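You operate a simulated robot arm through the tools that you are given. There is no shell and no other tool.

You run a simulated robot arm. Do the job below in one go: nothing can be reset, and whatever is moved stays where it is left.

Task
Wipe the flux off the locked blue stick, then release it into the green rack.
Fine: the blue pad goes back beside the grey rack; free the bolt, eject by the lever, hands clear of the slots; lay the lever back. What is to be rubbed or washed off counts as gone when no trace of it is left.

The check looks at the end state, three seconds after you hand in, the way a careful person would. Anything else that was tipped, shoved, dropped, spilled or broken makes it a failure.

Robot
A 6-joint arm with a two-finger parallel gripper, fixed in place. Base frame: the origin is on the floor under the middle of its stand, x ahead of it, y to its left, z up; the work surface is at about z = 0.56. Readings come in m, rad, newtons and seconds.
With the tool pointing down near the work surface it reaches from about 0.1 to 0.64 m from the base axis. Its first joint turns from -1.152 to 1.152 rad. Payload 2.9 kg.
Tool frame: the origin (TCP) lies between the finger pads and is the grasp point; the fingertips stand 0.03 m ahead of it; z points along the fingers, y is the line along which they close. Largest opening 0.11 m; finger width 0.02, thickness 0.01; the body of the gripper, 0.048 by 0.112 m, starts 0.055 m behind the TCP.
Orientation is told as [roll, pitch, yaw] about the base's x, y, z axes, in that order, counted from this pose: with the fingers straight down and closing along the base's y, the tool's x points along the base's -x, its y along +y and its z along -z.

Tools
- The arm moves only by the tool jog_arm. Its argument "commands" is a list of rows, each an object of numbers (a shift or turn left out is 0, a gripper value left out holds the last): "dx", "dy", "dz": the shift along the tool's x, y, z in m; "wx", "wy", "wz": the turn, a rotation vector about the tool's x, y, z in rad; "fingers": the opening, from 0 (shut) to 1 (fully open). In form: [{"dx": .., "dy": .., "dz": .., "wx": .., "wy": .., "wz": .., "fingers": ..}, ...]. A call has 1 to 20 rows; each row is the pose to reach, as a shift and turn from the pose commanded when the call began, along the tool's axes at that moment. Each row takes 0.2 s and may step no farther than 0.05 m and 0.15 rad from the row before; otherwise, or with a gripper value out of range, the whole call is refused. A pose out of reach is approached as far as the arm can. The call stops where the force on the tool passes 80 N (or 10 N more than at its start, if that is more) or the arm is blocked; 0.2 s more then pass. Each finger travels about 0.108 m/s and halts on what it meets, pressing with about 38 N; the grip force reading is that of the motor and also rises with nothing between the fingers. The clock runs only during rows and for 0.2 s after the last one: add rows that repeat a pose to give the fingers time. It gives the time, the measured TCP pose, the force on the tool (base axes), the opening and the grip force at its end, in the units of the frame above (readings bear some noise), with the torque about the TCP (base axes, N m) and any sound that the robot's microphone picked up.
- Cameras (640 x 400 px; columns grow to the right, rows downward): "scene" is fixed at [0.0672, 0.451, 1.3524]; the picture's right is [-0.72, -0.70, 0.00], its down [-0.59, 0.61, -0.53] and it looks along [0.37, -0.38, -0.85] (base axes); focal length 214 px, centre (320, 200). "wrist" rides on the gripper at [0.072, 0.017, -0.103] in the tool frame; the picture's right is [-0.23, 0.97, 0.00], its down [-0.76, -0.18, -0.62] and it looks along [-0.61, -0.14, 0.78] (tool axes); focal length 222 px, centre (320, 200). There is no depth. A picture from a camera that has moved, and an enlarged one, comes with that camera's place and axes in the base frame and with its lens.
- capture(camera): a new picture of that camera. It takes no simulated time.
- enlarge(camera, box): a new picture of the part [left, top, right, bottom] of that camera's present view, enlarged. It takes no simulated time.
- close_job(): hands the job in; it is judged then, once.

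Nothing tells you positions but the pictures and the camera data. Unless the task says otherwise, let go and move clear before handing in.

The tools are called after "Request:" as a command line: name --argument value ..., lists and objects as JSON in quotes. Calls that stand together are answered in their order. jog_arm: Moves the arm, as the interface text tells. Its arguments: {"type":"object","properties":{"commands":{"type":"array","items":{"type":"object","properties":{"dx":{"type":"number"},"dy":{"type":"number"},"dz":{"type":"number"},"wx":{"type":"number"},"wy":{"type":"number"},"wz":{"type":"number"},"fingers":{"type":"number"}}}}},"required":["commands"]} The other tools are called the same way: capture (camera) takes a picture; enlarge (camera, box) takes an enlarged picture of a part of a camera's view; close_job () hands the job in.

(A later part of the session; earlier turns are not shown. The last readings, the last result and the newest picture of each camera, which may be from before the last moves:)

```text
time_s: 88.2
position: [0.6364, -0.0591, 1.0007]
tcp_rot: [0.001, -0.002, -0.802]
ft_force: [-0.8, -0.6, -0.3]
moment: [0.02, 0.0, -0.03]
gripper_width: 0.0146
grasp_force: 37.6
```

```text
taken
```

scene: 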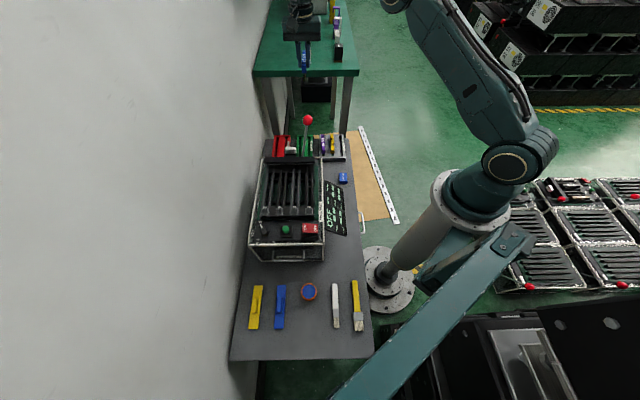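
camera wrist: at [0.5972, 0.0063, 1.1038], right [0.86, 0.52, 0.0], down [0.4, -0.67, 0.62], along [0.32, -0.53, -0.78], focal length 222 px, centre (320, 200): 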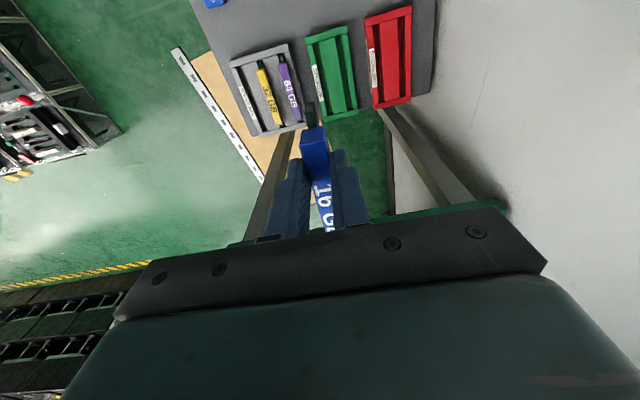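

I'm hovering over the rack. I'll descend partway and check alignment and clearance with the lever.

Request:
jog_arm --commands '[{"dz": 0.04}, {"dz": 0.08}, {"dz": 0.12}, {"dz": 0.16}, {"dz": 0.2}, {"dz": 0.24}, {"dz": 0.27}, {"dz": 0.27}]'

Request:
capture --camera "wrist"

Request:
enlarge --camera "wrist" --box '[260, 30, 400, 150]'

Request:
enlarge --camera "scene" --box '[240, 60, 380, 180]'

```text
time_s: 90.0
position: [0.6327, -0.0575, 0.733]
tcp_rot: [-0.001, 0.0, -0.8]
ft_force: [-0.2, 0.3, 0.1]
moment: [0.0, -0.01, -0.02]
gripper_width: 0.0148
grasp_force: 37.6
```

```text
taken
camera wrist: at [0.5931, 0.0085, 0.8354], right [0.86, 0.51, 0.0], down [0.4, -0.67, 0.62], along [0.32, -0.53, -0.78], focal length 222 px, centre (320, 200)
```

wrist: 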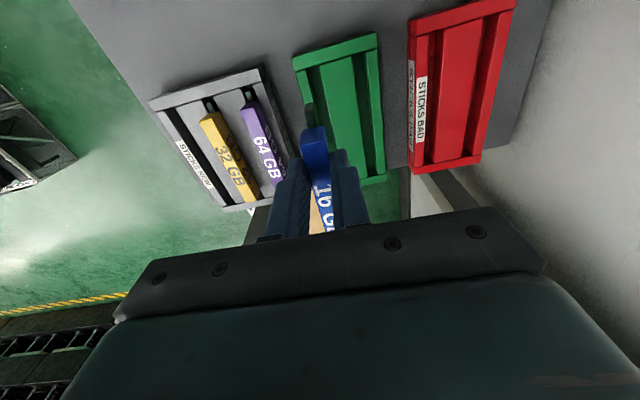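

```text
3.33 times, centred on (330, 90) of wrist
camera zoom: at [0.5931, 0.0085, 0.8354], right [0.86, 0.51, 0.0], down [0.4, -0.67, 0.62], along [0.32, -0.53, -0.78], focal length 740 px, centre (287, 567)
```

zoom: 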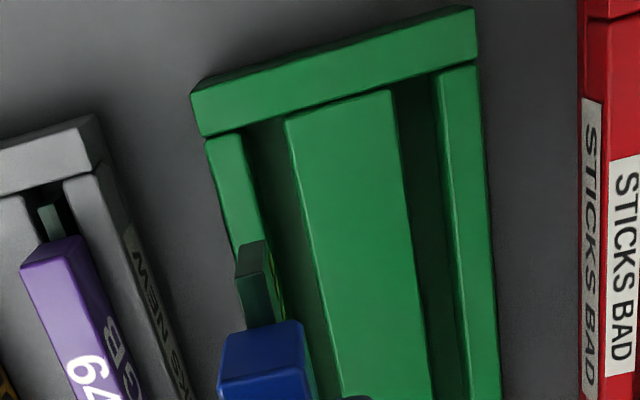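

```text
3.33 times, centred on (310, 120) of scene
camera zoom: at [0.0672, 0.451, 1.3524], right [-0.72, -0.7, 0.0], down [-0.59, 0.61, -0.53], along [0.37, -0.38, -0.85], focal length 715 px, centre (353, 467)
```

zoom: 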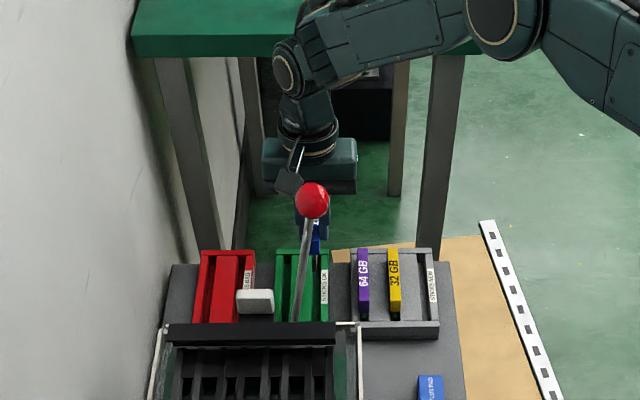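

Request:
enlarge --camera "scene" --box '[280, 50, 380, 140]'

Request:
capture --camera "scene"

```text
4.44 times, centred on (330, 95) of scene
camera zoom: at [0.0672, 0.451, 1.3524], right [-0.72, -0.7, 0.0], down [-0.59, 0.61, -0.53], along [0.37, -0.38, -0.85], focal length 953 px, centre (276, 667)
```

zoom: 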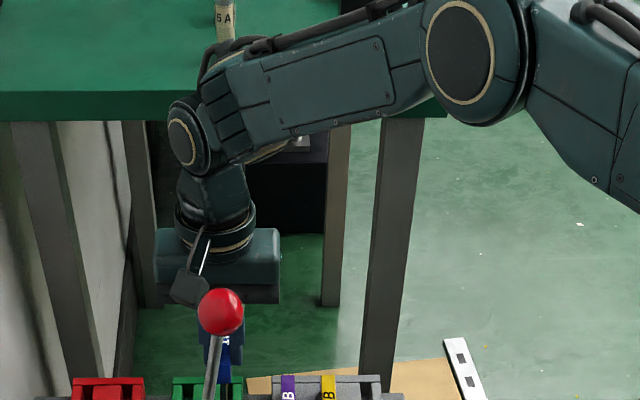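

```text
taken
```

scene: 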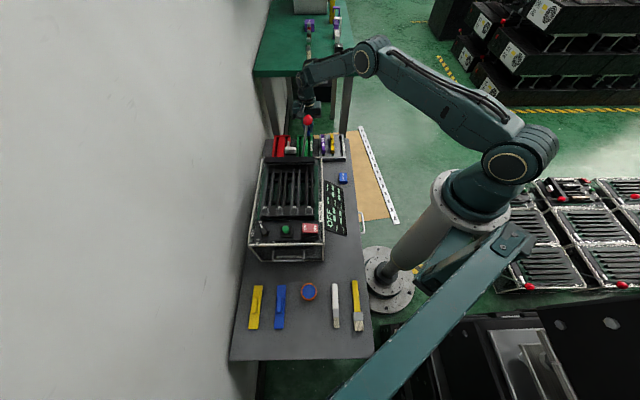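

The arm's forearm would come within about a centimetre of the raised lever ball if I went down here. It's safer to park the stick for a moment in the empty groove of the grey rack (R about 0.105), lay the lever back, and then move the stick to the green rack. I'll shift over at this height.

Request:
jog_arm --commands '[{"dx": -0.0003, "dy": -0.039, "dz": -0.01}, {"dx": -0.0006, "dy": -0.078, "dz": -0.01}, {"dx": -0.0009, "dy": -0.117, "dz": -0.01}, {"dx": -0.0012, "dy": -0.1565, "dz": 0.0}, {"dx": -0.0012, "dy": -0.1565, "dz": 0.02}]'

Request:
capture --camera "wrist"

Request:
enlarge --camera "wrist" --box '[260, 30, 400, 150]'

Request:
enlarge --camera "scene" --box '[290, 90, 390, 180]'

```text
time_s: 91.2
position: [0.5233, -0.1691, 0.7123]
tcp_rot: [0.0, 0.001, -0.802]
ft_force: [-0.3, 0.8, -0.2]
moment: [0.03, 0.0, 0.01]
gripper_width: 0.0149
grasp_force: 37.8
```

```text
taken
camera wrist: at [0.4844, -0.1031, 0.8151], right [0.86, 0.52, 0.0], down [0.4, -0.67, 0.62], along [0.32, -0.53, -0.78], focal length 222 px, centre (320, 200)
```

wrist: 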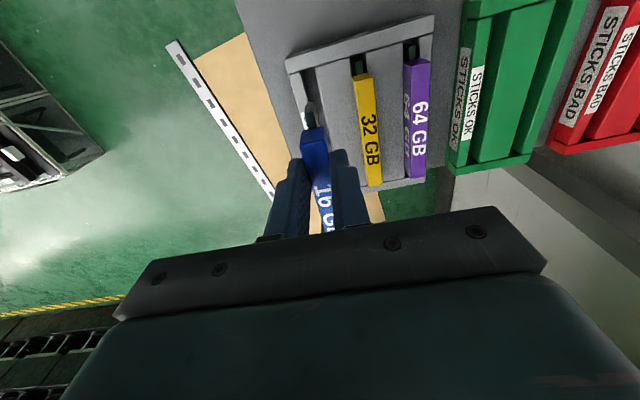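

```text
3.33 times, centred on (330, 90) of wrist
camera zoom: at [0.4844, -0.1031, 0.8151], right [0.86, 0.52, 0.0], down [0.4, -0.67, 0.62], along [0.32, -0.53, -0.78], focal length 740 px, centre (287, 567)
```

zoom: 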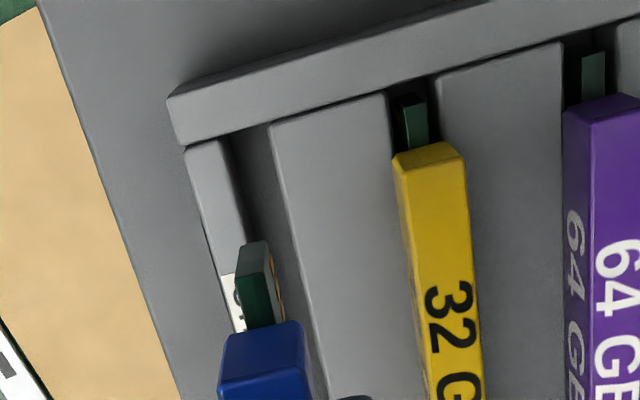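

```text
4.44 times, centred on (340, 135) of scene
camera zoom: at [0.0672, 0.451, 1.3524], right [-0.72, -0.7, 0.0], down [-0.59, 0.61, -0.53], along [0.37, -0.38, -0.85], focal length 953 px, centre (231, 489)
```

zoom: 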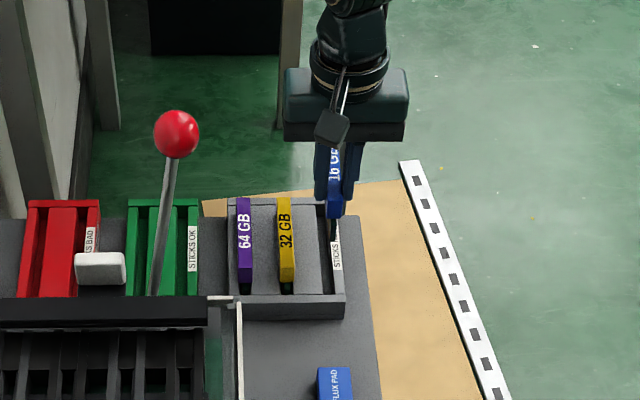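

The parking groove (centre R about 0.105) lines up with the keel to within about 2 mm. I'll nudge slightly and lower to just above the groove.

Request:
jog_arm --commands '[{"dy": -0.001, "dz": 0.02}, {"dy": -0.0015, "dz": 0.04}, {"dy": -0.0015, "dz": 0.06}]'

Request:
enlarge --camera "wrist" --box '[260, 30, 400, 150]'

Request:
enlarge --camera "scene" --box '[310, 110, 370, 160]'

```text
time_s: 92.0
position: [0.5225, -0.1693, 0.6517]
tcp_rot: [0.001, -0.001, -0.8]
ft_force: [0.2, -1.3, 0.3]
moment: [-0.01, 0.0, 0.02]
gripper_width: 0.0149
grasp_force: 37.7
```

```text
3.33 times, centred on (330, 90) of wrist
camera zoom: at [0.4831, -0.104, 0.7542], right [0.86, 0.51, 0.0], down [0.4, -0.67, 0.62], along [0.32, -0.53, -0.78], focal length 740 px, centre (287, 567)
```

zoom: 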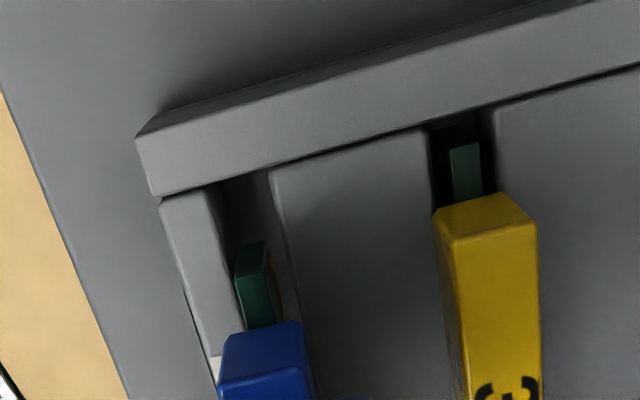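

```text
8.00 times, centred on (340, 135) of scene
camera zoom: at [0.0672, 0.451, 1.3524], right [-0.72, -0.7, 0.0], down [-0.59, 0.61, -0.53], along [0.37, -0.38, -0.85], focal length 1716 px, centre (160, 720)
```

zoom: 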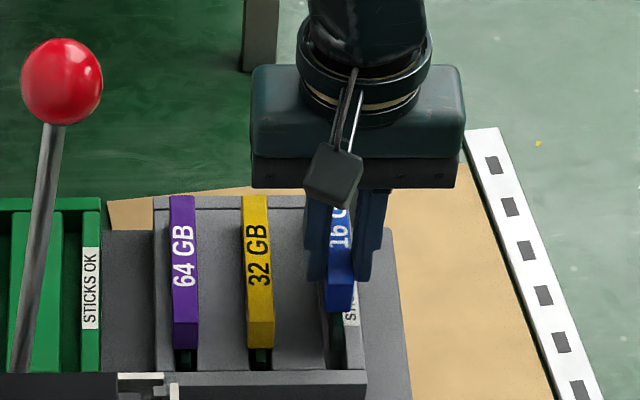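

Keel and groove agree to about 1 mm. I'll lower slowly into the groove, watching the force.

Request:
jog_arm --commands '[{"dy": -0.001, "dz": 0.008}, {"dy": -0.001, "dz": 0.016}, {"dy": -0.001, "dz": 0.022}]'

Request:
jog_arm --commands '[{"dz": 0.002}, {"dz": 0.004}]'

Request:
enlarge --camera "wrist" --box '[260, 30, 400, 150]'

```text
time_s: 92.8
position: [0.5212, -0.1693, 0.631]
tcp_rot: [0.002, 0.001, -0.801]
ft_force: [-9.4, 8.6, 33.8]
moment: [0.22, 0.28, 0.1]
gripper_width: 0.015
grasp_force: 37.8
```

```text
time_s: 93.4
position: [0.5222, -0.1692, 0.6281]
tcp_rot: [0.001, -0.004, -0.801]
ft_force: [-7.2, 6.8, 34.3]
moment: [0.12, 0.24, 0.17]
gripper_width: 0.0147
grasp_force: 37.8
```

```text
3.33 times, centred on (330, 90) of wrist
camera zoom: at [0.4834, -0.1044, 0.7298], right [0.86, 0.51, 0.0], down [0.4, -0.67, 0.63], along [0.32, -0.54, -0.78], focal length 740 px, centre (287, 567)
```

zoom: 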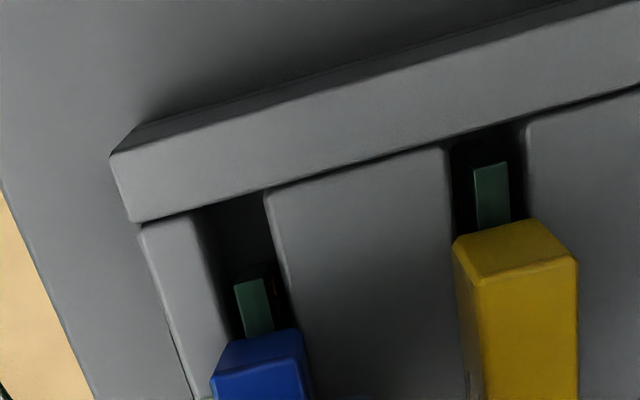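

Request:
enlarge --camera "scene" --box '[310, 110, 370, 160]'

Request:
enlarge --camera "wrist" --box '[290, 60, 350, 140]'

```text
8.00 times, centred on (340, 135) of scene
camera zoom: at [0.0665, 0.4513, 1.3524], right [-0.72, -0.7, 0.0], down [-0.59, 0.61, -0.53], along [0.37, -0.38, -0.85], focal length 1716 px, centre (160, 720)
```

zoom: 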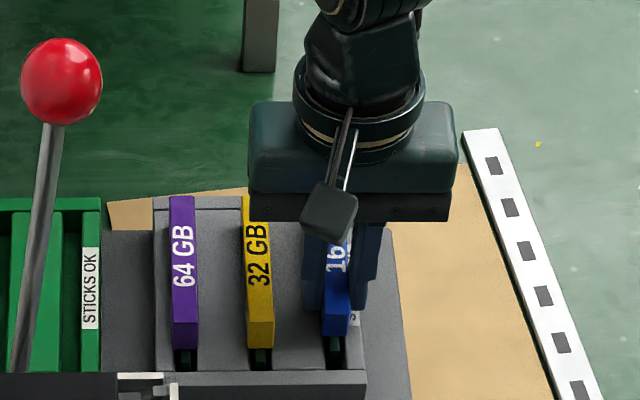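

```text
5.00 times, centred on (320, 100) of wrist
camera zoom: at [0.4834, -0.1044, 0.7298], right [0.86, 0.51, 0.0], down [0.4, -0.67, 0.63], along [0.32, -0.54, -0.78], focal length 1111 px, centre (320, 700)
```

zoom: 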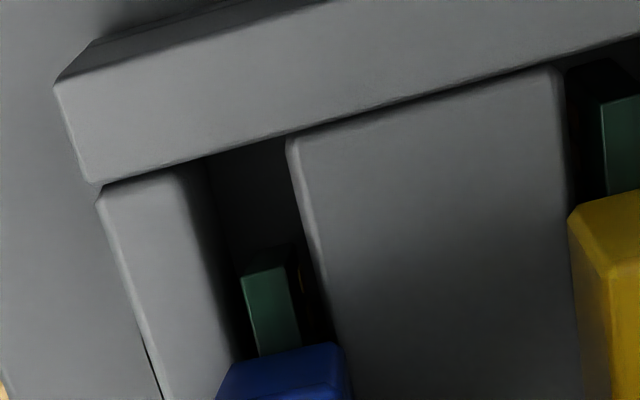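

The blue stick now sits at the same height as the yellow one, so it is seated. I'll relax the pressure and open only slightly, since the yellow stick is close by.

Request:
jog_arm --commands '[{"dz": -0.002}, {"dz": -0.003}]'

Request:
jog_arm --commands '[{"fingers": 0.18}, {"fingers": 0.23}, {"fingers": 0.28}, {"fingers": 0.28}]'

Request:
enlarge --camera "wrist" --box '[240, 60, 420, 230]'

Request:
enlarge --camera "scene" --box '[310, 110, 370, 160]'

```text
time_s: 94.0
position: [0.5209, -0.169, 0.6278]
tcp_rot: [-0.004, 0.001, -0.801]
ft_force: [2.1, 0.0, 5.9]
moment: [-0.11, -0.18, 0.08]
gripper_width: 0.0147
grasp_force: 37.6
```

```text
time_s: 95.0
position: [0.5211, -0.1693, 0.6287]
tcp_rot: [0.0, 0.0, -0.801]
ft_force: [-0.1, 0.7, 0.1]
moment: [-0.01, 0.03, -0.03]
gripper_width: 0.0307
grasp_force: 0.0
```

```text
2.35 times, centred on (330, 145) of wrist
camera zoom: at [0.4822, -0.1035, 0.731], right [0.86, 0.51, 0.0], down [0.4, -0.67, 0.62], along [0.32, -0.53, -0.78], focal length 523 px, centre (296, 329)
```

zoom: 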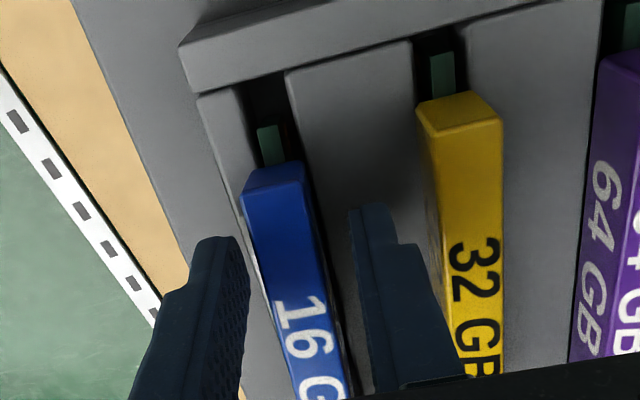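

```text
8.00 times, centred on (340, 135) of scene
camera zoom: at [0.0672, 0.451, 1.3524], right [-0.72, -0.7, 0.0], down [-0.59, 0.61, -0.53], along [0.37, -0.38, -0.85], focal length 1716 px, centre (160, 720)
```

zoom: 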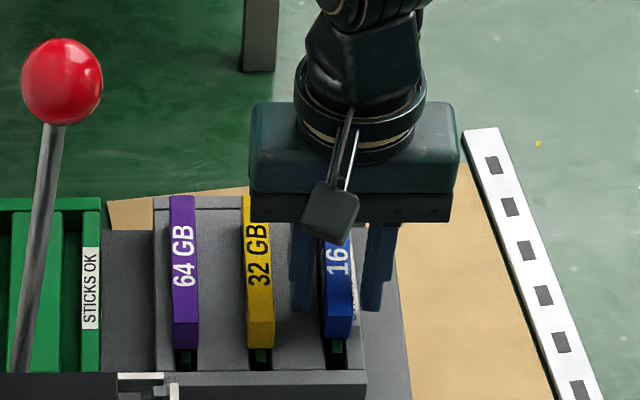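

The stick is parked upright in the groove. I'll rise straight up, then go back to the lever with the same approach pose as before.

Request:
jog_arm --commands '[{"dz": -0.02}, {"dz": -0.06}, {"dz": -0.1}, {"dz": -0.145}, {"dz": -0.19}, {"dz": -0.235}, {"dz": -0.28}, {"dz": -0.325}, {"dz": -0.355, "fingers": 0.4}]'

Request:
enlarge --camera "scene" --box '[280, 110, 370, 190]'

Request:
jog_arm --commands '[{"dx": 0.0134, "dy": 0.0084, "wz": -0.1432}, {"dx": 0.0267, "dy": 0.0168, "wz": -0.2864}, {"dx": 0.0401, "dy": 0.0251, "wz": -0.4295}, {"dx": 0.0535, "dy": 0.0335, "wz": -0.5727}, {"dx": 0.0668, "dy": 0.0419, "wz": -0.7159}, {"dx": 0.0802, "dy": 0.0503, "wz": -0.8591}, {"dx": 0.0935, "dy": 0.0587, "wz": -1.0023}, {"dx": 0.1069, "dy": 0.0671, "wz": -1.1455}, {"dx": 0.1203, "dy": 0.0754, "wz": -1.2886, "fingers": 0.55}, {"dx": 0.1336, "dy": 0.0838, "wz": -1.4318}, {"dx": 0.147, "dy": 0.0922, "wz": -1.575}]'

Request:
capture --camera "wrist"

```text
time_s: 97.0
position: [0.5225, -0.1709, 0.9829]
tcp_rot: [0.0, 0.002, -0.801]
ft_force: [0.6, 0.0, -0.3]
moment: [0.01, 0.0, 0.02]
gripper_width: 0.0439
grasp_force: 0.0
```

```text
5.00 times, centred on (325, 150) of scene
camera zoom: at [0.0672, 0.451, 1.3524], right [-0.72, -0.7, 0.0], down [-0.59, 0.61, -0.53], along [0.37, -0.38, -0.85], focal length 1072 px, centre (295, 450)
```

zoom: 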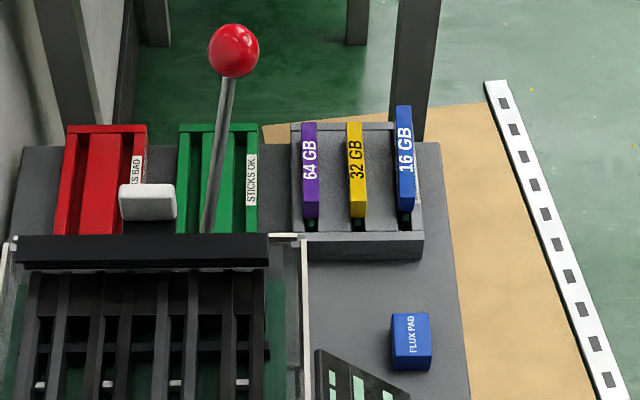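

```text
time_s: 99.4
position: [0.4829, -0.0003, 0.9831]
tcp_rot: [-0.001, 0.001, 0.777]
ft_force: [0.2, -0.1, 0.4]
moment: [0.0, 0.0, 0.02]
gripper_width: 0.0606
grasp_force: 0.1
```

```text
taken
camera wrist: at [0.4196, -0.0369, 1.0857], right [-0.52, 0.85, 0.0], down [0.67, 0.41, 0.62], along [0.53, 0.32, -0.78], focal length 222 px, centre (320, 200)
```

wrist: 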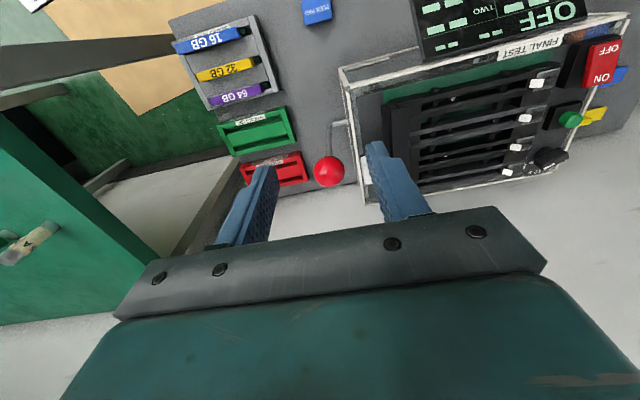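

The blue stick looks slightly different from its neighbours in the grey rack — possibly its far end is raised. I'll zoom in before continuing.

Request:
enlarge --camera "wrist" --box '[160, 0, 300, 115]'

Request:
enlarge --camera "scene" --box '[330, 120, 370, 170]'

```text
3.48 times, centred on (230, 58) of wrist
camera zoom: at [0.4196, -0.0369, 1.0857], right [-0.52, 0.85, 0.0], down [0.67, 0.41, 0.62], along [0.53, 0.32, -0.78], focal length 773 px, centre (633, 696)
```

zoom: 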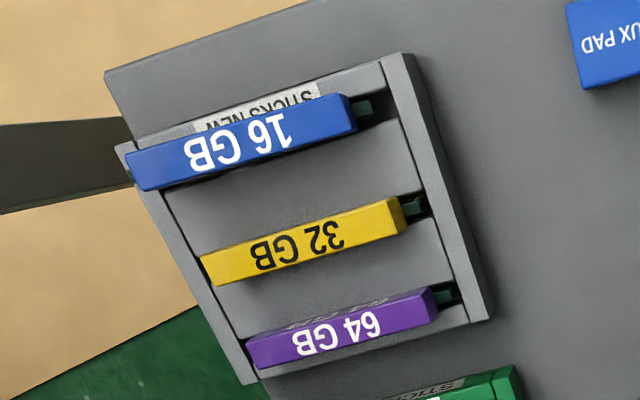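

```text
8.00 times, centred on (350, 145) of scene
camera zoom: at [0.0672, 0.451, 1.3524], right [-0.72, -0.7, 0.0], down [-0.59, 0.61, -0.53], along [0.37, -0.38, -0.85], focal length 1716 px, centre (80, 640)
```

zoom: 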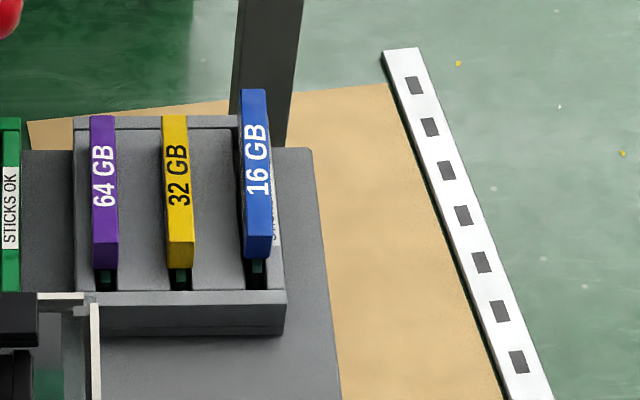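

The blue stick sits about 6 mm further out than the yellow one, and its far end seems to ride up on the rack's far bar. It's stable as a temporary parking spot, and I'll place it more accurately in the green rack. Now the lever: I'll tilt and approach the ball.

Request:
jog_arm --commands '[{"dx": -0.001, "wy": -0.1333}, {"dx": -0.002, "wy": -0.2667}, {"dx": -0.002, "wy": -0.4}, {"dx": -0.002, "wy": -0.4}]'

Request:
capture --camera "wrist"

```text
time_s: 100.4
position: [0.4861, 0.0019, 0.9828]
tcp_rot: [-0.001, -0.401, 0.774]
ft_force: [0.3, -0.3, 0.5]
moment: [-0.01, 0.03, -0.04]
gripper_width: 0.0606
grasp_force: 0.0
```

```text
taken
camera wrist: at [0.3973, -0.0593, 1.0495], right [-0.53, 0.84, 0.09], down [0.45, 0.19, 0.87], along [0.72, 0.5, -0.48], focal length 222 px, centre (320, 200)
```

wrist: 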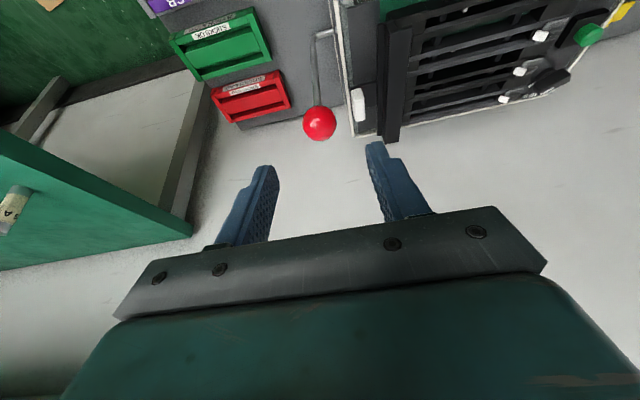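

Request:
jog_arm --commands '[{"dz": 0.04}, {"dz": 0.08}]'

Request:
capture --camera "wrist"

```text
time_s: 101.0
position: [0.5087, 0.0254, 0.9098]
tcp_rot: [-0.003, -0.402, 0.775]
ft_force: [0.4, -0.1, 0.8]
moment: [-0.02, 0.02, 0.0]
gripper_width: 0.0605
grasp_force: 0.0
```

```text
taken
camera wrist: at [0.4194, -0.0369, 0.9769], right [-0.53, 0.84, 0.09], down [0.45, 0.19, 0.87], along [0.72, 0.5, -0.48], focal length 222 px, centre (320, 200)
```

wrist: 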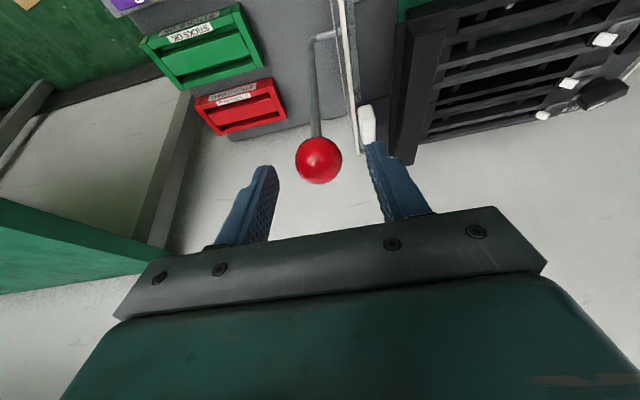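

Request:
jog_arm --commands '[{"dz": 0.015}, {"dz": 0.028}, {"dz": 0.028, "fingers": 0.25}, {"dz": 0.028, "fingers": 0.0}, {"dz": 0.028, "fingers": 0.0}]'

Request:
capture --camera "wrist"

```text
time_s: 102.2
position: [0.5177, 0.0302, 0.8842]
tcp_rot: [-0.006, -0.401, 0.772]
ft_force: [16.6, -13.7, -9.0]
moment: [-0.14, -0.21, -0.25]
gripper_width: 0.035
grasp_force: 45.1
```

```text
taken
camera wrist: at [0.4281, -0.0308, 0.9508], right [-0.53, 0.85, 0.08], down [0.45, 0.19, 0.87], along [0.72, 0.5, -0.48], focal length 222 px, centre (320, 200)
```

wrist: 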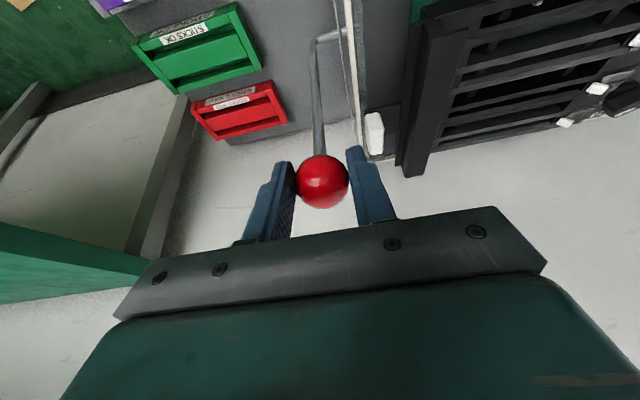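

The ball is gripped again. I'll swing the lever back along the arc in small segments.

Request:
jog_arm --commands '[{"dx": -0.0068, "dy": -0.0008, "dz": 0.0017}, {"dx": -0.0135, "dy": -0.0015, "dz": 0.0035}, {"dx": -0.0203, "dy": -0.002, "dz": 0.0055}, {"dx": -0.027, "dy": -0.002, "dz": 0.0075}]'

Request:
jog_arm --commands '[{"dx": -0.0066, "dz": 0.0024}, {"dx": -0.0131, "dz": 0.0048}, {"dx": -0.0196, "dz": 0.0076}, {"dx": -0.026, "dz": 0.0103}]'

Request:
enlarge --camera "scene" --box '[220, 100, 360, 220]'

```text
time_s: 103.2
position: [0.5374, 0.049, 0.8872]
tcp_rot: [0.0, -0.4, 0.775]
ft_force: [2.4, -9.5, 8.2]
moment: [-0.99, 0.78, -0.12]
gripper_width: 0.0349
grasp_force: 45.3
```

```text
time_s: 104.2
position: [0.5559, 0.0685, 0.8869]
tcp_rot: [0.001, -0.4, 0.775]
ft_force: [-0.9, -5.1, 7.2]
moment: [-0.79, 0.77, 0.01]
gripper_width: 0.0352
grasp_force: 45.0
```

```text
3.33 times, centred on (290, 160) of scene
camera zoom: at [0.0671, 0.4509, 1.3525], right [-0.72, -0.7, 0.0], down [-0.59, 0.61, -0.53], along [0.37, -0.38, -0.85], focal length 715 px, centre (420, 333)
```

zoom: 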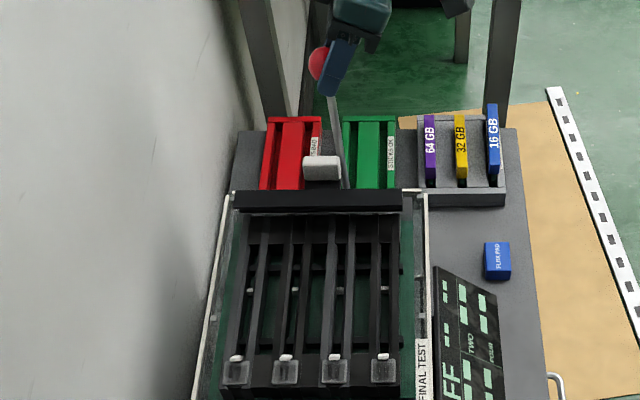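

Request:
jog_arm --commands '[{"dx": -0.0064, "dz": 0.003}, {"dx": -0.0127, "dz": 0.0061}, {"dx": -0.0189, "dz": 0.0094}, {"dx": -0.025, "dz": 0.0127}]'

Request:
jog_arm --commands '[{"dx": -0.006, "dz": 0.0036}, {"dx": -0.0119, "dz": 0.0073}, {"dx": -0.0177, "dz": 0.0112}, {"dx": -0.0234, "dz": 0.0151}]'

Request:
jog_arm --commands '[{"dx": -0.0056, "dz": 0.0042}, {"dx": -0.0111, "dz": 0.0085}, {"dx": -0.0165, "dz": 0.013}, {"dx": -0.0219, "dz": 0.0175}]'

Request:
enlarge --camera "scene" --box '[220, 80, 360, 200]'

```text
time_s: 105.2
position: [0.5762, 0.0885, 0.8854]
tcp_rot: [0.002, -0.398, 0.775]
ft_force: [-5.4, 1.3, 4.4]
moment: [-0.71, 0.9, 0.12]
gripper_width: 0.0348
grasp_force: 44.7
```

```text
time_s: 106.2
position: [0.5959, 0.1086, 0.8796]
tcp_rot: [0.004, -0.394, 0.772]
ft_force: [-8.9, 0.8, -9.6]
moment: [-0.89, 0.96, 0.13]
gripper_width: 0.0351
grasp_force: 45.3
```

```text
time_s: 107.2
position: [0.6158, 0.1272, 0.872]
tcp_rot: [0.004, -0.397, 0.774]
ft_force: [-12.1, 2.6, -10.4]
moment: [-0.8, 0.96, 0.1]
gripper_width: 0.0349
grasp_force: 45.1
```

```text
3.33 times, centred on (290, 140) of scene
camera zoom: at [0.0671, 0.4511, 1.3524], right [-0.72, -0.7, 0.0], down [-0.59, 0.61, -0.53], along [0.37, -0.38, -0.85], focal length 715 px, centre (420, 400)
```

zoom: 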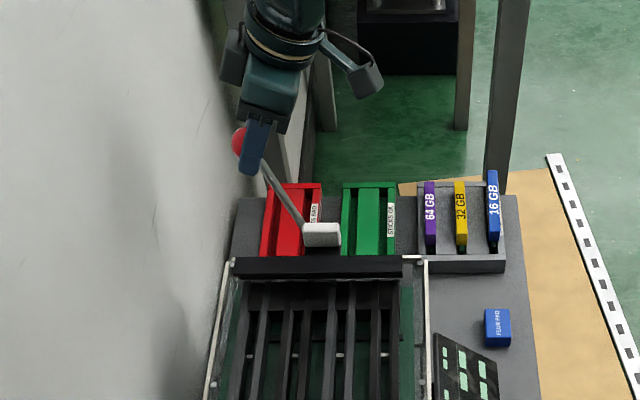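

Request:
jog_arm --commands '[{"dx": -0.0049, "dy": 0.0005, "dz": 0.0055}, {"dx": -0.01, "dy": 0.001, "dz": 0.0105}, {"dx": -0.0148, "dy": 0.001, "dz": 0.0155}, {"dx": -0.0195, "dy": 0.001, "dz": 0.0205}]'

Request:
jog_arm --commands '[{"dx": -0.0047, "dz": 0.0053}, {"dx": -0.0094, "dz": 0.0105}]'

Request:
capture --camera "wrist"

Request:
enlarge --camera "scene" --box '[220, 80, 360, 200]'

```text
time_s: 108.2
position: [0.634, 0.1468, 0.863]
tcp_rot: [-0.001, -0.398, 0.774]
ft_force: [-13.0, 6.7, -0.6]
moment: [-0.75, 1.0, 0.13]
gripper_width: 0.0352
grasp_force: 44.6
```

```text
time_s: 108.8
position: [0.6428, 0.1553, 0.8551]
tcp_rot: [0.001, -0.401, 0.776]
ft_force: [-11.7, 6.9, 0.7]
moment: [-0.74, 0.95, 0.23]
gripper_width: 0.0348
grasp_force: 45.0
```

```text
taken
camera wrist: at [0.5543, 0.0939, 0.9219], right [-0.53, 0.84, 0.09], down [0.45, 0.19, 0.87], along [0.72, 0.5, -0.48], focal length 222 px, centre (320, 200)
```

wrist: 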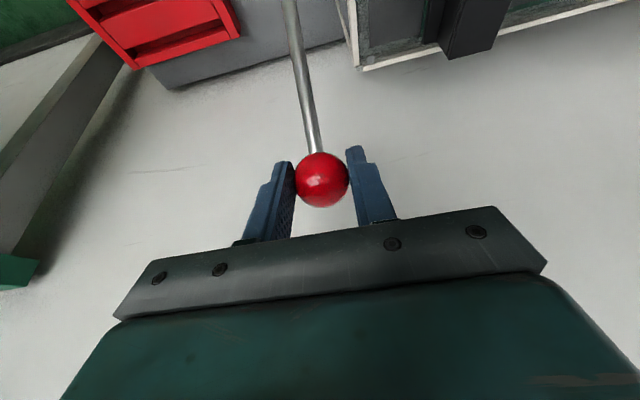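

```text
3.33 times, centred on (290, 140) of scene
camera zoom: at [0.0669, 0.4512, 1.3524], right [-0.72, -0.7, 0.0], down [-0.59, 0.61, -0.53], along [0.37, -0.38, -0.85], focal length 715 px, centre (420, 400)
```

zoom: 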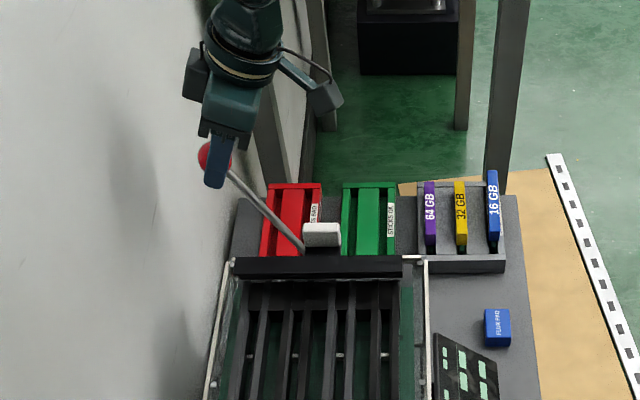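

Nearly at the original rest position. I'll move the last few millimetres gently to its stop.

Request:
jog_arm --commands '[{"dx": -0.0026, "dy": 0.0008, "dz": 0.0033}, {"dx": -0.0052, "dy": 0.0015, "dz": 0.0066}]'

Request:
jog_arm --commands '[{"dx": -0.0013, "dz": 0.0017}, {"dx": -0.0026, "dz": 0.0034}]'

```text
time_s: 109.4
position: [0.6483, 0.1588, 0.8524]
tcp_rot: [-0.001, -0.401, 0.773]
ft_force: [-15.3, 0.0, 2.2]
moment: [-0.26, 0.36, 0.07]
gripper_width: 0.035
grasp_force: 45.4
```

```text
time_s: 110.0
position: [0.6496, 0.1607, 0.8504]
tcp_rot: [0.002, -0.394, 0.771]
ft_force: [-35.7, -16.8, 23.7]
moment: [0.0, 0.34, 0.21]
gripper_width: 0.0352
grasp_force: 45.0
```

The lever is at its original stop. I'll relax and let go, then back away.

Request:
jog_arm --commands '[{"dx": 0.0013, "dz": -0.0017}, {"dx": 0.0026, "dz": -0.0034}]'

Request:
jog_arm --commands '[{"fingers": 0.36}, {"fingers": 0.45}, {"fingers": 0.55}, {"fingers": 0.55}, {"dz": -0.03}, {"dz": -0.07}, {"dz": -0.1}]'

Request:
capture --camera "wrist"

Request:
enlarge --camera "scene" --box '[220, 80, 360, 200]'

```text
time_s: 110.6
position: [0.6482, 0.1607, 0.8514]
tcp_rot: [-0.001, -0.404, 0.773]
ft_force: [-1.1, -0.6, -1.4]
moment: [-0.42, 0.2, -0.29]
gripper_width: 0.0349
grasp_force: 44.8
```

```text
time_s: 112.2
position: [0.6205, 0.1319, 0.9424]
tcp_rot: [0.001, -0.399, 0.774]
ft_force: [0.0, -0.3, 0.0]
moment: [0.0, 0.02, 0.02]
gripper_width: 0.0604
grasp_force: 0.0
```

```text
taken
camera wrist: at [0.5312, 0.0701, 1.0101], right [-0.53, 0.84, 0.09], down [0.45, 0.19, 0.87], along [0.72, 0.5, -0.48], focal length 222 px, centre (320, 200)
```

wrist: 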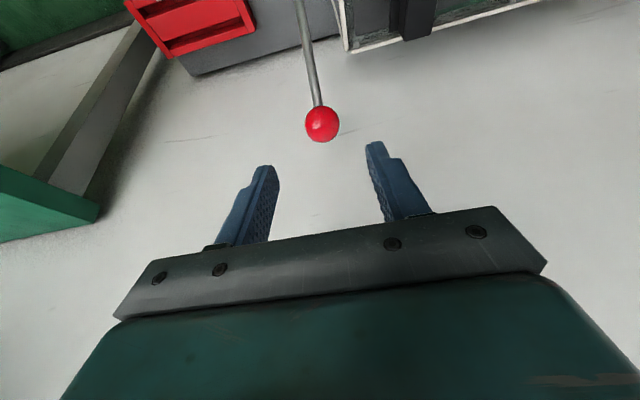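

```text
3.33 times, centred on (290, 140) of scene
camera zoom: at [0.0672, 0.451, 1.3524], right [-0.72, -0.7, 0.0], down [-0.59, 0.61, -0.53], along [0.37, -0.38, -0.85], focal length 715 px, centre (420, 400)
```

zoom: 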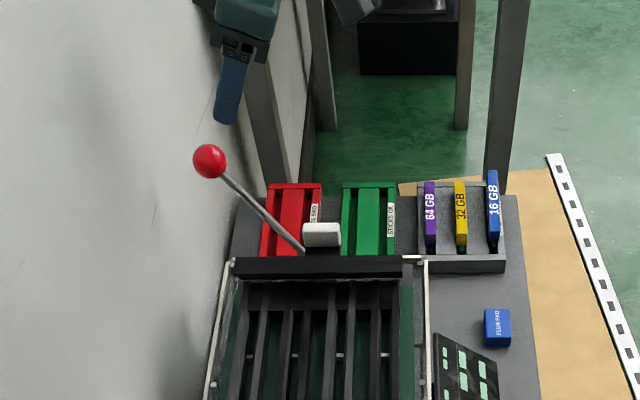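

The lever is back at rest and the machine side is done. Now I'll straighten up and go look at the parked stick from above.

Request:
jog_arm --commands '[{"dx": -0.0052, "dz": -0.0123, "wy": 0.1333}, {"dx": -0.0104, "dz": -0.0245, "wy": 0.2667}, {"dx": -0.0156, "dz": -0.0368, "wy": 0.4}, {"dx": -0.0156, "dz": -0.0368, "wy": 0.4}]'

Request:
jog_arm --commands '[{"dx": 0.0254, "dy": -0.0133, "wz": 0.1431}, {"dx": 0.0509, "dy": -0.0267, "wz": 0.2862}, {"dx": 0.0763, "dy": -0.04, "wz": 0.4293}, {"dx": 0.1017, "dy": -0.0533, "wz": 0.5724}, {"dx": 0.1271, "dy": -0.0667, "wz": 0.7155}, {"dx": 0.1526, "dy": -0.08, "wz": 0.8585}, {"dx": 0.178, "dy": -0.0934, "dz": 0.01, "wz": 1.0016}, {"dx": 0.2034, "dy": -0.1067, "dz": 0.03, "wz": 1.1447}, {"dx": 0.2288, "dy": -0.12, "dz": 0.05, "wz": 1.2878}, {"dx": 0.2543, "dy": -0.1334, "dz": 0.07, "wz": 1.4309}, {"dx": 0.2797, "dy": -0.1467, "dz": 0.09, "wz": 1.574}, {"dx": 0.2797, "dy": -0.1467, "dz": 0.12, "wz": 1.574}]'

Request:
capture --camera "wrist"

Request:
enlarge --camera "wrist" --box '[270, 20, 450, 160]'

```text
time_s: 113.2
position: [0.6209, 0.1329, 0.9828]
tcp_rot: [0.0, 0.001, 0.773]
ft_force: [-0.3, 0.5, -0.3]
moment: [0.0, -0.04, 0.0]
gripper_width: 0.0604
grasp_force: 0.1
```

```text
time_s: 115.8
position: [0.5235, -0.1681, 0.8641]
tcp_rot: [0.0, 0.001, -0.8]
ft_force: [0.4, -0.4, 0.2]
moment: [0.03, 0.01, -0.01]
gripper_width: 0.0604
grasp_force: 0.1
```

```text
taken
camera wrist: at [0.4853, -0.1022, 0.966], right [0.86, 0.51, 0.0], down [0.4, -0.67, 0.62], along [0.32, -0.53, -0.78], focal length 222 px, centre (320, 200)
```

wrist: 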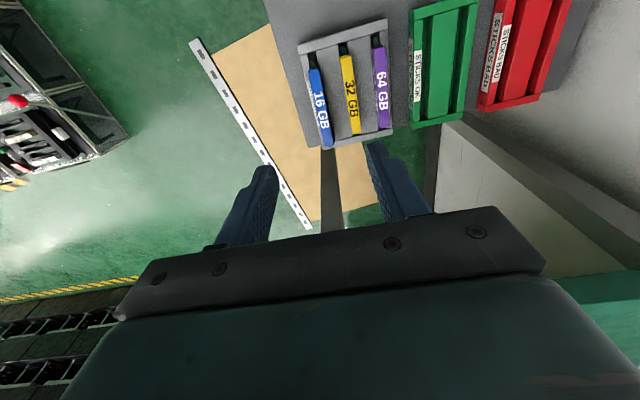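

```text
2.86 times, centred on (360, 90) of wrist
camera zoom: at [0.4853, -0.1022, 0.966], right [0.86, 0.51, 0.0], down [0.4, -0.67, 0.62], along [0.32, -0.53, -0.78], focal length 635 px, centre (206, 514)
```

zoom: 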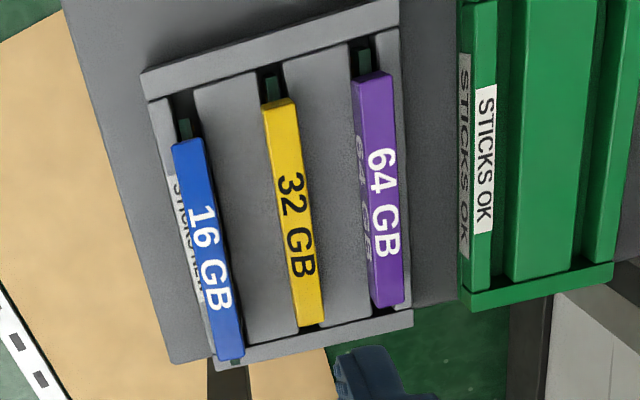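

Now it's clear: the blue stick's keel sticks out at both ends, and the far one is resting on the grey rack's far bar because I set it about 6 mm too far out. I'll grip it, draw it back 6 mm so it drops flat, and then re-grip it level.

Request:
jog_arm --commands '[{"dy": -0.0015, "dz": 0.04, "fingers": 0.3}, {"dy": -0.0015, "dz": 0.08}, {"dy": -0.0015, "dz": 0.12}, {"dy": -0.0015, "dz": 0.16}, {"dy": -0.0015, "dz": 0.19}]'

Request:
enlarge --camera "wrist" --box '[240, 60, 420, 230]'

Request:
enlarge --camera "scene" --box '[310, 110, 370, 160]'

```text
time_s: 117.0
position: [0.5219, -0.1667, 0.6729]
tcp_rot: [-0.001, -0.001, -0.799]
ft_force: [0.0, 0.4, 0.0]
moment: [0.02, 0.0, 0.0]
gripper_width: 0.0333
grasp_force: 0.0
```

```text
2.35 times, centred on (330, 145) of wrist
camera zoom: at [0.4833, -0.1018, 0.7763], right [0.86, 0.52, 0.0], down [0.4, -0.67, 0.62], along [0.32, -0.53, -0.78], focal length 523 px, centre (296, 329)
```

zoom: 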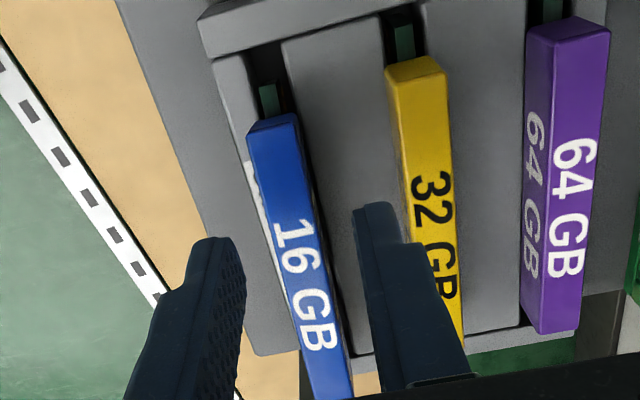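

```text
8.00 times, centred on (340, 135) of scene
camera zoom: at [0.0672, 0.451, 1.3524], right [-0.72, -0.7, 0.0], down [-0.59, 0.61, -0.53], along [0.37, -0.38, -0.85], focal length 1716 px, centre (160, 720)
```

zoom: 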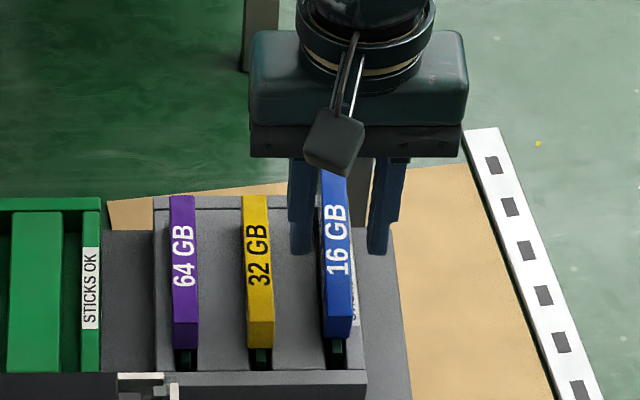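

Request:
jog_arm --commands '[{"dz": 0.02}, {"dz": 0.035}, {"dz": 0.042}]'

Request:
jog_arm --commands '[{"fingers": 0.15}, {"fingers": 0.0}, {"fingers": 0.0}]'

Request:
enlarge --camera "scene" --box '[310, 110, 370, 160]'

```text
time_s: 117.8
position: [0.5223, -0.1664, 0.6318]
tcp_rot: [0.0, 0.0, -0.8]
ft_force: [0.3, 0.6, 0.4]
moment: [-0.02, 0.02, 0.0]
gripper_width: 0.033
grasp_force: 0.1
```

```text
time_s: 118.6
position: [0.5229, -0.1677, 0.6319]
tcp_rot: [0.0, -0.001, -0.798]
ft_force: [0.1, -0.1, -0.3]
moment: [-0.01, -0.02, 0.0]
gripper_width: 0.0145
grasp_force: 38.1
```

```text
8.00 times, centred on (340, 135) of scene
camera zoom: at [0.0672, 0.451, 1.3524], right [-0.72, -0.7, 0.0], down [-0.59, 0.61, -0.53], along [0.37, -0.38, -0.85], focal length 1716 px, centre (160, 720)
```

zoom: 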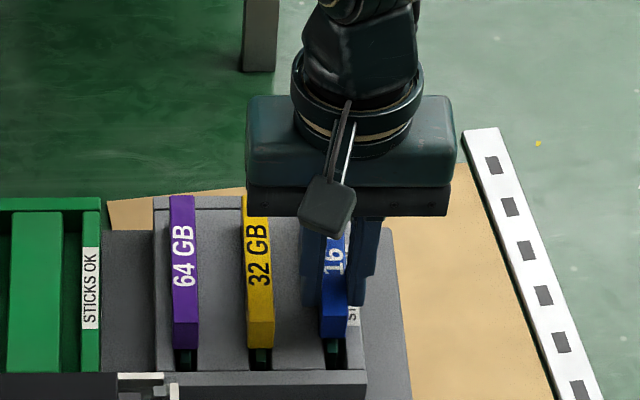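

Request:
jog_arm --commands '[{"dz": -0.003}, {"dx": 0.003, "dz": -0.003}, {"dx": 0.006, "dz": -0.003}, {"dx": 0.006, "dz": -0.001}]'

Request:
jog_arm --commands '[{"fingers": 0.16}, {"fingers": 0.2}, {"fingers": 0.28}, {"fingers": 0.28}]'

Request:
enlarge --camera "wrist" --box '[240, 60, 420, 230]'

Request:
enlarge --camera "scene" --box '[310, 110, 370, 160]'

```text
time_s: 119.6
position: [0.5177, -0.1638, 0.6338]
tcp_rot: [-0.001, -0.001, -0.8]
ft_force: [0.2, 0.5, -1.3]
moment: [-0.01, 0.01, -0.01]
gripper_width: 0.0149
grasp_force: 38.3
```

```text
time_s: 120.6
position: [0.5174, -0.1642, 0.6334]
tcp_rot: [0.002, 0.001, -0.799]
ft_force: [0.4, 0.6, 0.1]
moment: [-0.02, 0.02, 0.03]
gripper_width: 0.0308
grasp_force: 0.1
```

```text
2.35 times, centred on (330, 145) of wrist
camera zoom: at [0.4786, -0.0982, 0.736], right [0.86, 0.52, 0.0], down [0.4, -0.67, 0.62], along [0.32, -0.53, -0.78], focal length 523 px, centre (296, 329)
```

zoom: 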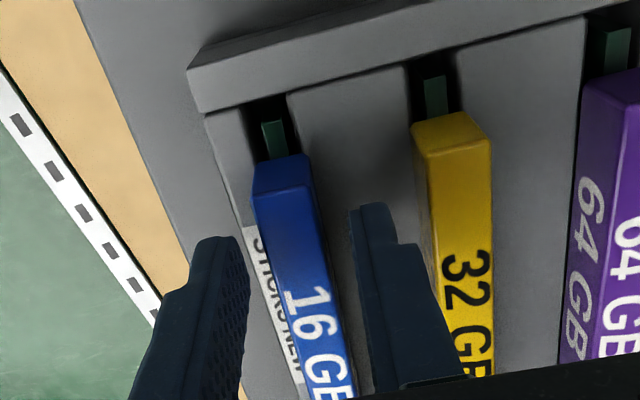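

```text
8.00 times, centred on (340, 135) of scene
camera zoom: at [0.0672, 0.451, 1.3524], right [-0.72, -0.7, 0.0], down [-0.59, 0.61, -0.53], along [0.37, -0.38, -0.85], focal length 1716 px, centre (160, 720)
```

zoom: 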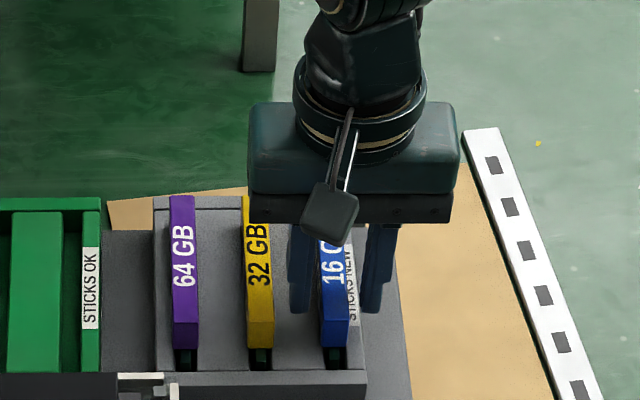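

The near end now lines up with its neighbours. I'll rise a bit to check the far end has dropped flat.

Request:
jog_arm --commands '[{"dz": -0.03}, {"dz": -0.075}, {"dz": -0.12}, {"dz": -0.165}, {"dz": -0.21}]'

Request:
enlarge --camera "wrist" --box '[270, 20, 450, 160]'

Request:
enlarge --camera "scene" --box '[310, 110, 370, 160]'

```text
time_s: 121.8
position: [0.5169, -0.1653, 0.8434]
tcp_rot: [0.0, 0.001, -0.799]
ft_force: [0.4, 0.1, 0.5]
moment: [0.0, 0.02, -0.02]
gripper_width: 0.0309
grasp_force: 0.1
```

```text
2.86 times, centred on (360, 90) of wrist
camera zoom: at [0.4776, -0.0993, 0.9451], right [0.86, 0.52, 0.0], down [0.4, -0.67, 0.62], along [0.32, -0.53, -0.78], focal length 635 px, centre (206, 514)
```

zoom: 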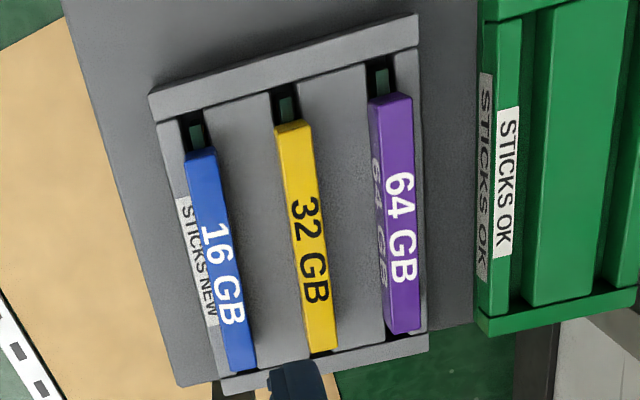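

```text
8.00 times, centred on (340, 135) of scene
camera zoom: at [0.0672, 0.451, 1.3524], right [-0.72, -0.7, 0.0], down [-0.59, 0.61, -0.53], along [0.37, -0.38, -0.85], focal length 1716 px, centre (160, 720)
```

zoom: 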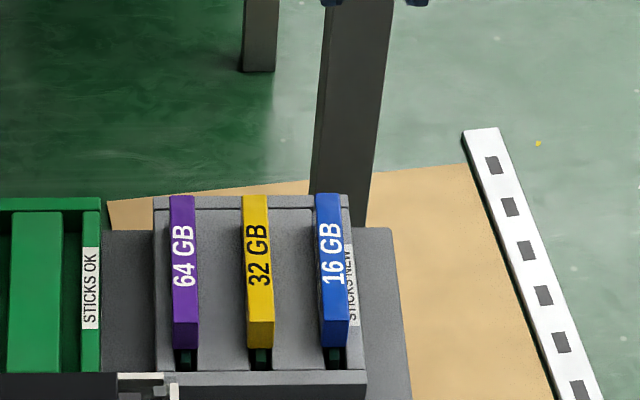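

The stick now sits flat, flush with its neighbours. I'll re-grip it level and carry it to the green rack.

Request:
jog_arm --commands '[{"dy": 0.0005, "dz": 0.04}, {"dy": 0.0005, "dz": 0.085}, {"dy": 0.0005, "dz": 0.13}, {"dy": 0.0005, "dz": 0.17}, {"dy": 0.0005, "dz": 0.2}, {"dy": 0.0005, "dz": 0.213}, {"dy": 0.0005, "dz": 0.213}]'

Request:
jog_arm --commands '[{"fingers": 0.15}, {"fingers": 0.0}, {"fingers": 0.0}]'

Request:
enlarge --camera "wrist" --box '[240, 60, 420, 230]'

```text
time_s: 123.4
position: [0.5168, -0.166, 0.6303]
tcp_rot: [-0.001, 0.001, -0.8]
ft_force: [0.2, 0.1, -0.3]
moment: [-0.03, 0.0, -0.01]
gripper_width: 0.0311
grasp_force: 0.1
```

```text
time_s: 124.2
position: [0.5178, -0.1653, 0.631]
tcp_rot: [0.0, -0.001, -0.8]
ft_force: [0.0, 0.7, -0.2]
moment: [0.0, 0.01, 0.0]
gripper_width: 0.015
grasp_force: 37.6
```

```text
2.35 times, centred on (330, 145) of wrist
camera zoom: at [0.4779, -0.0999, 0.7341], right [0.86, 0.52, 0.0], down [0.4, -0.67, 0.62], along [0.32, -0.53, -0.78], focal length 523 px, centre (296, 329)
```

zoom: 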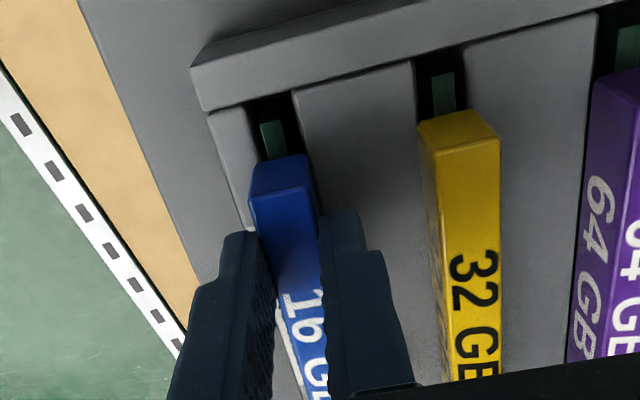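

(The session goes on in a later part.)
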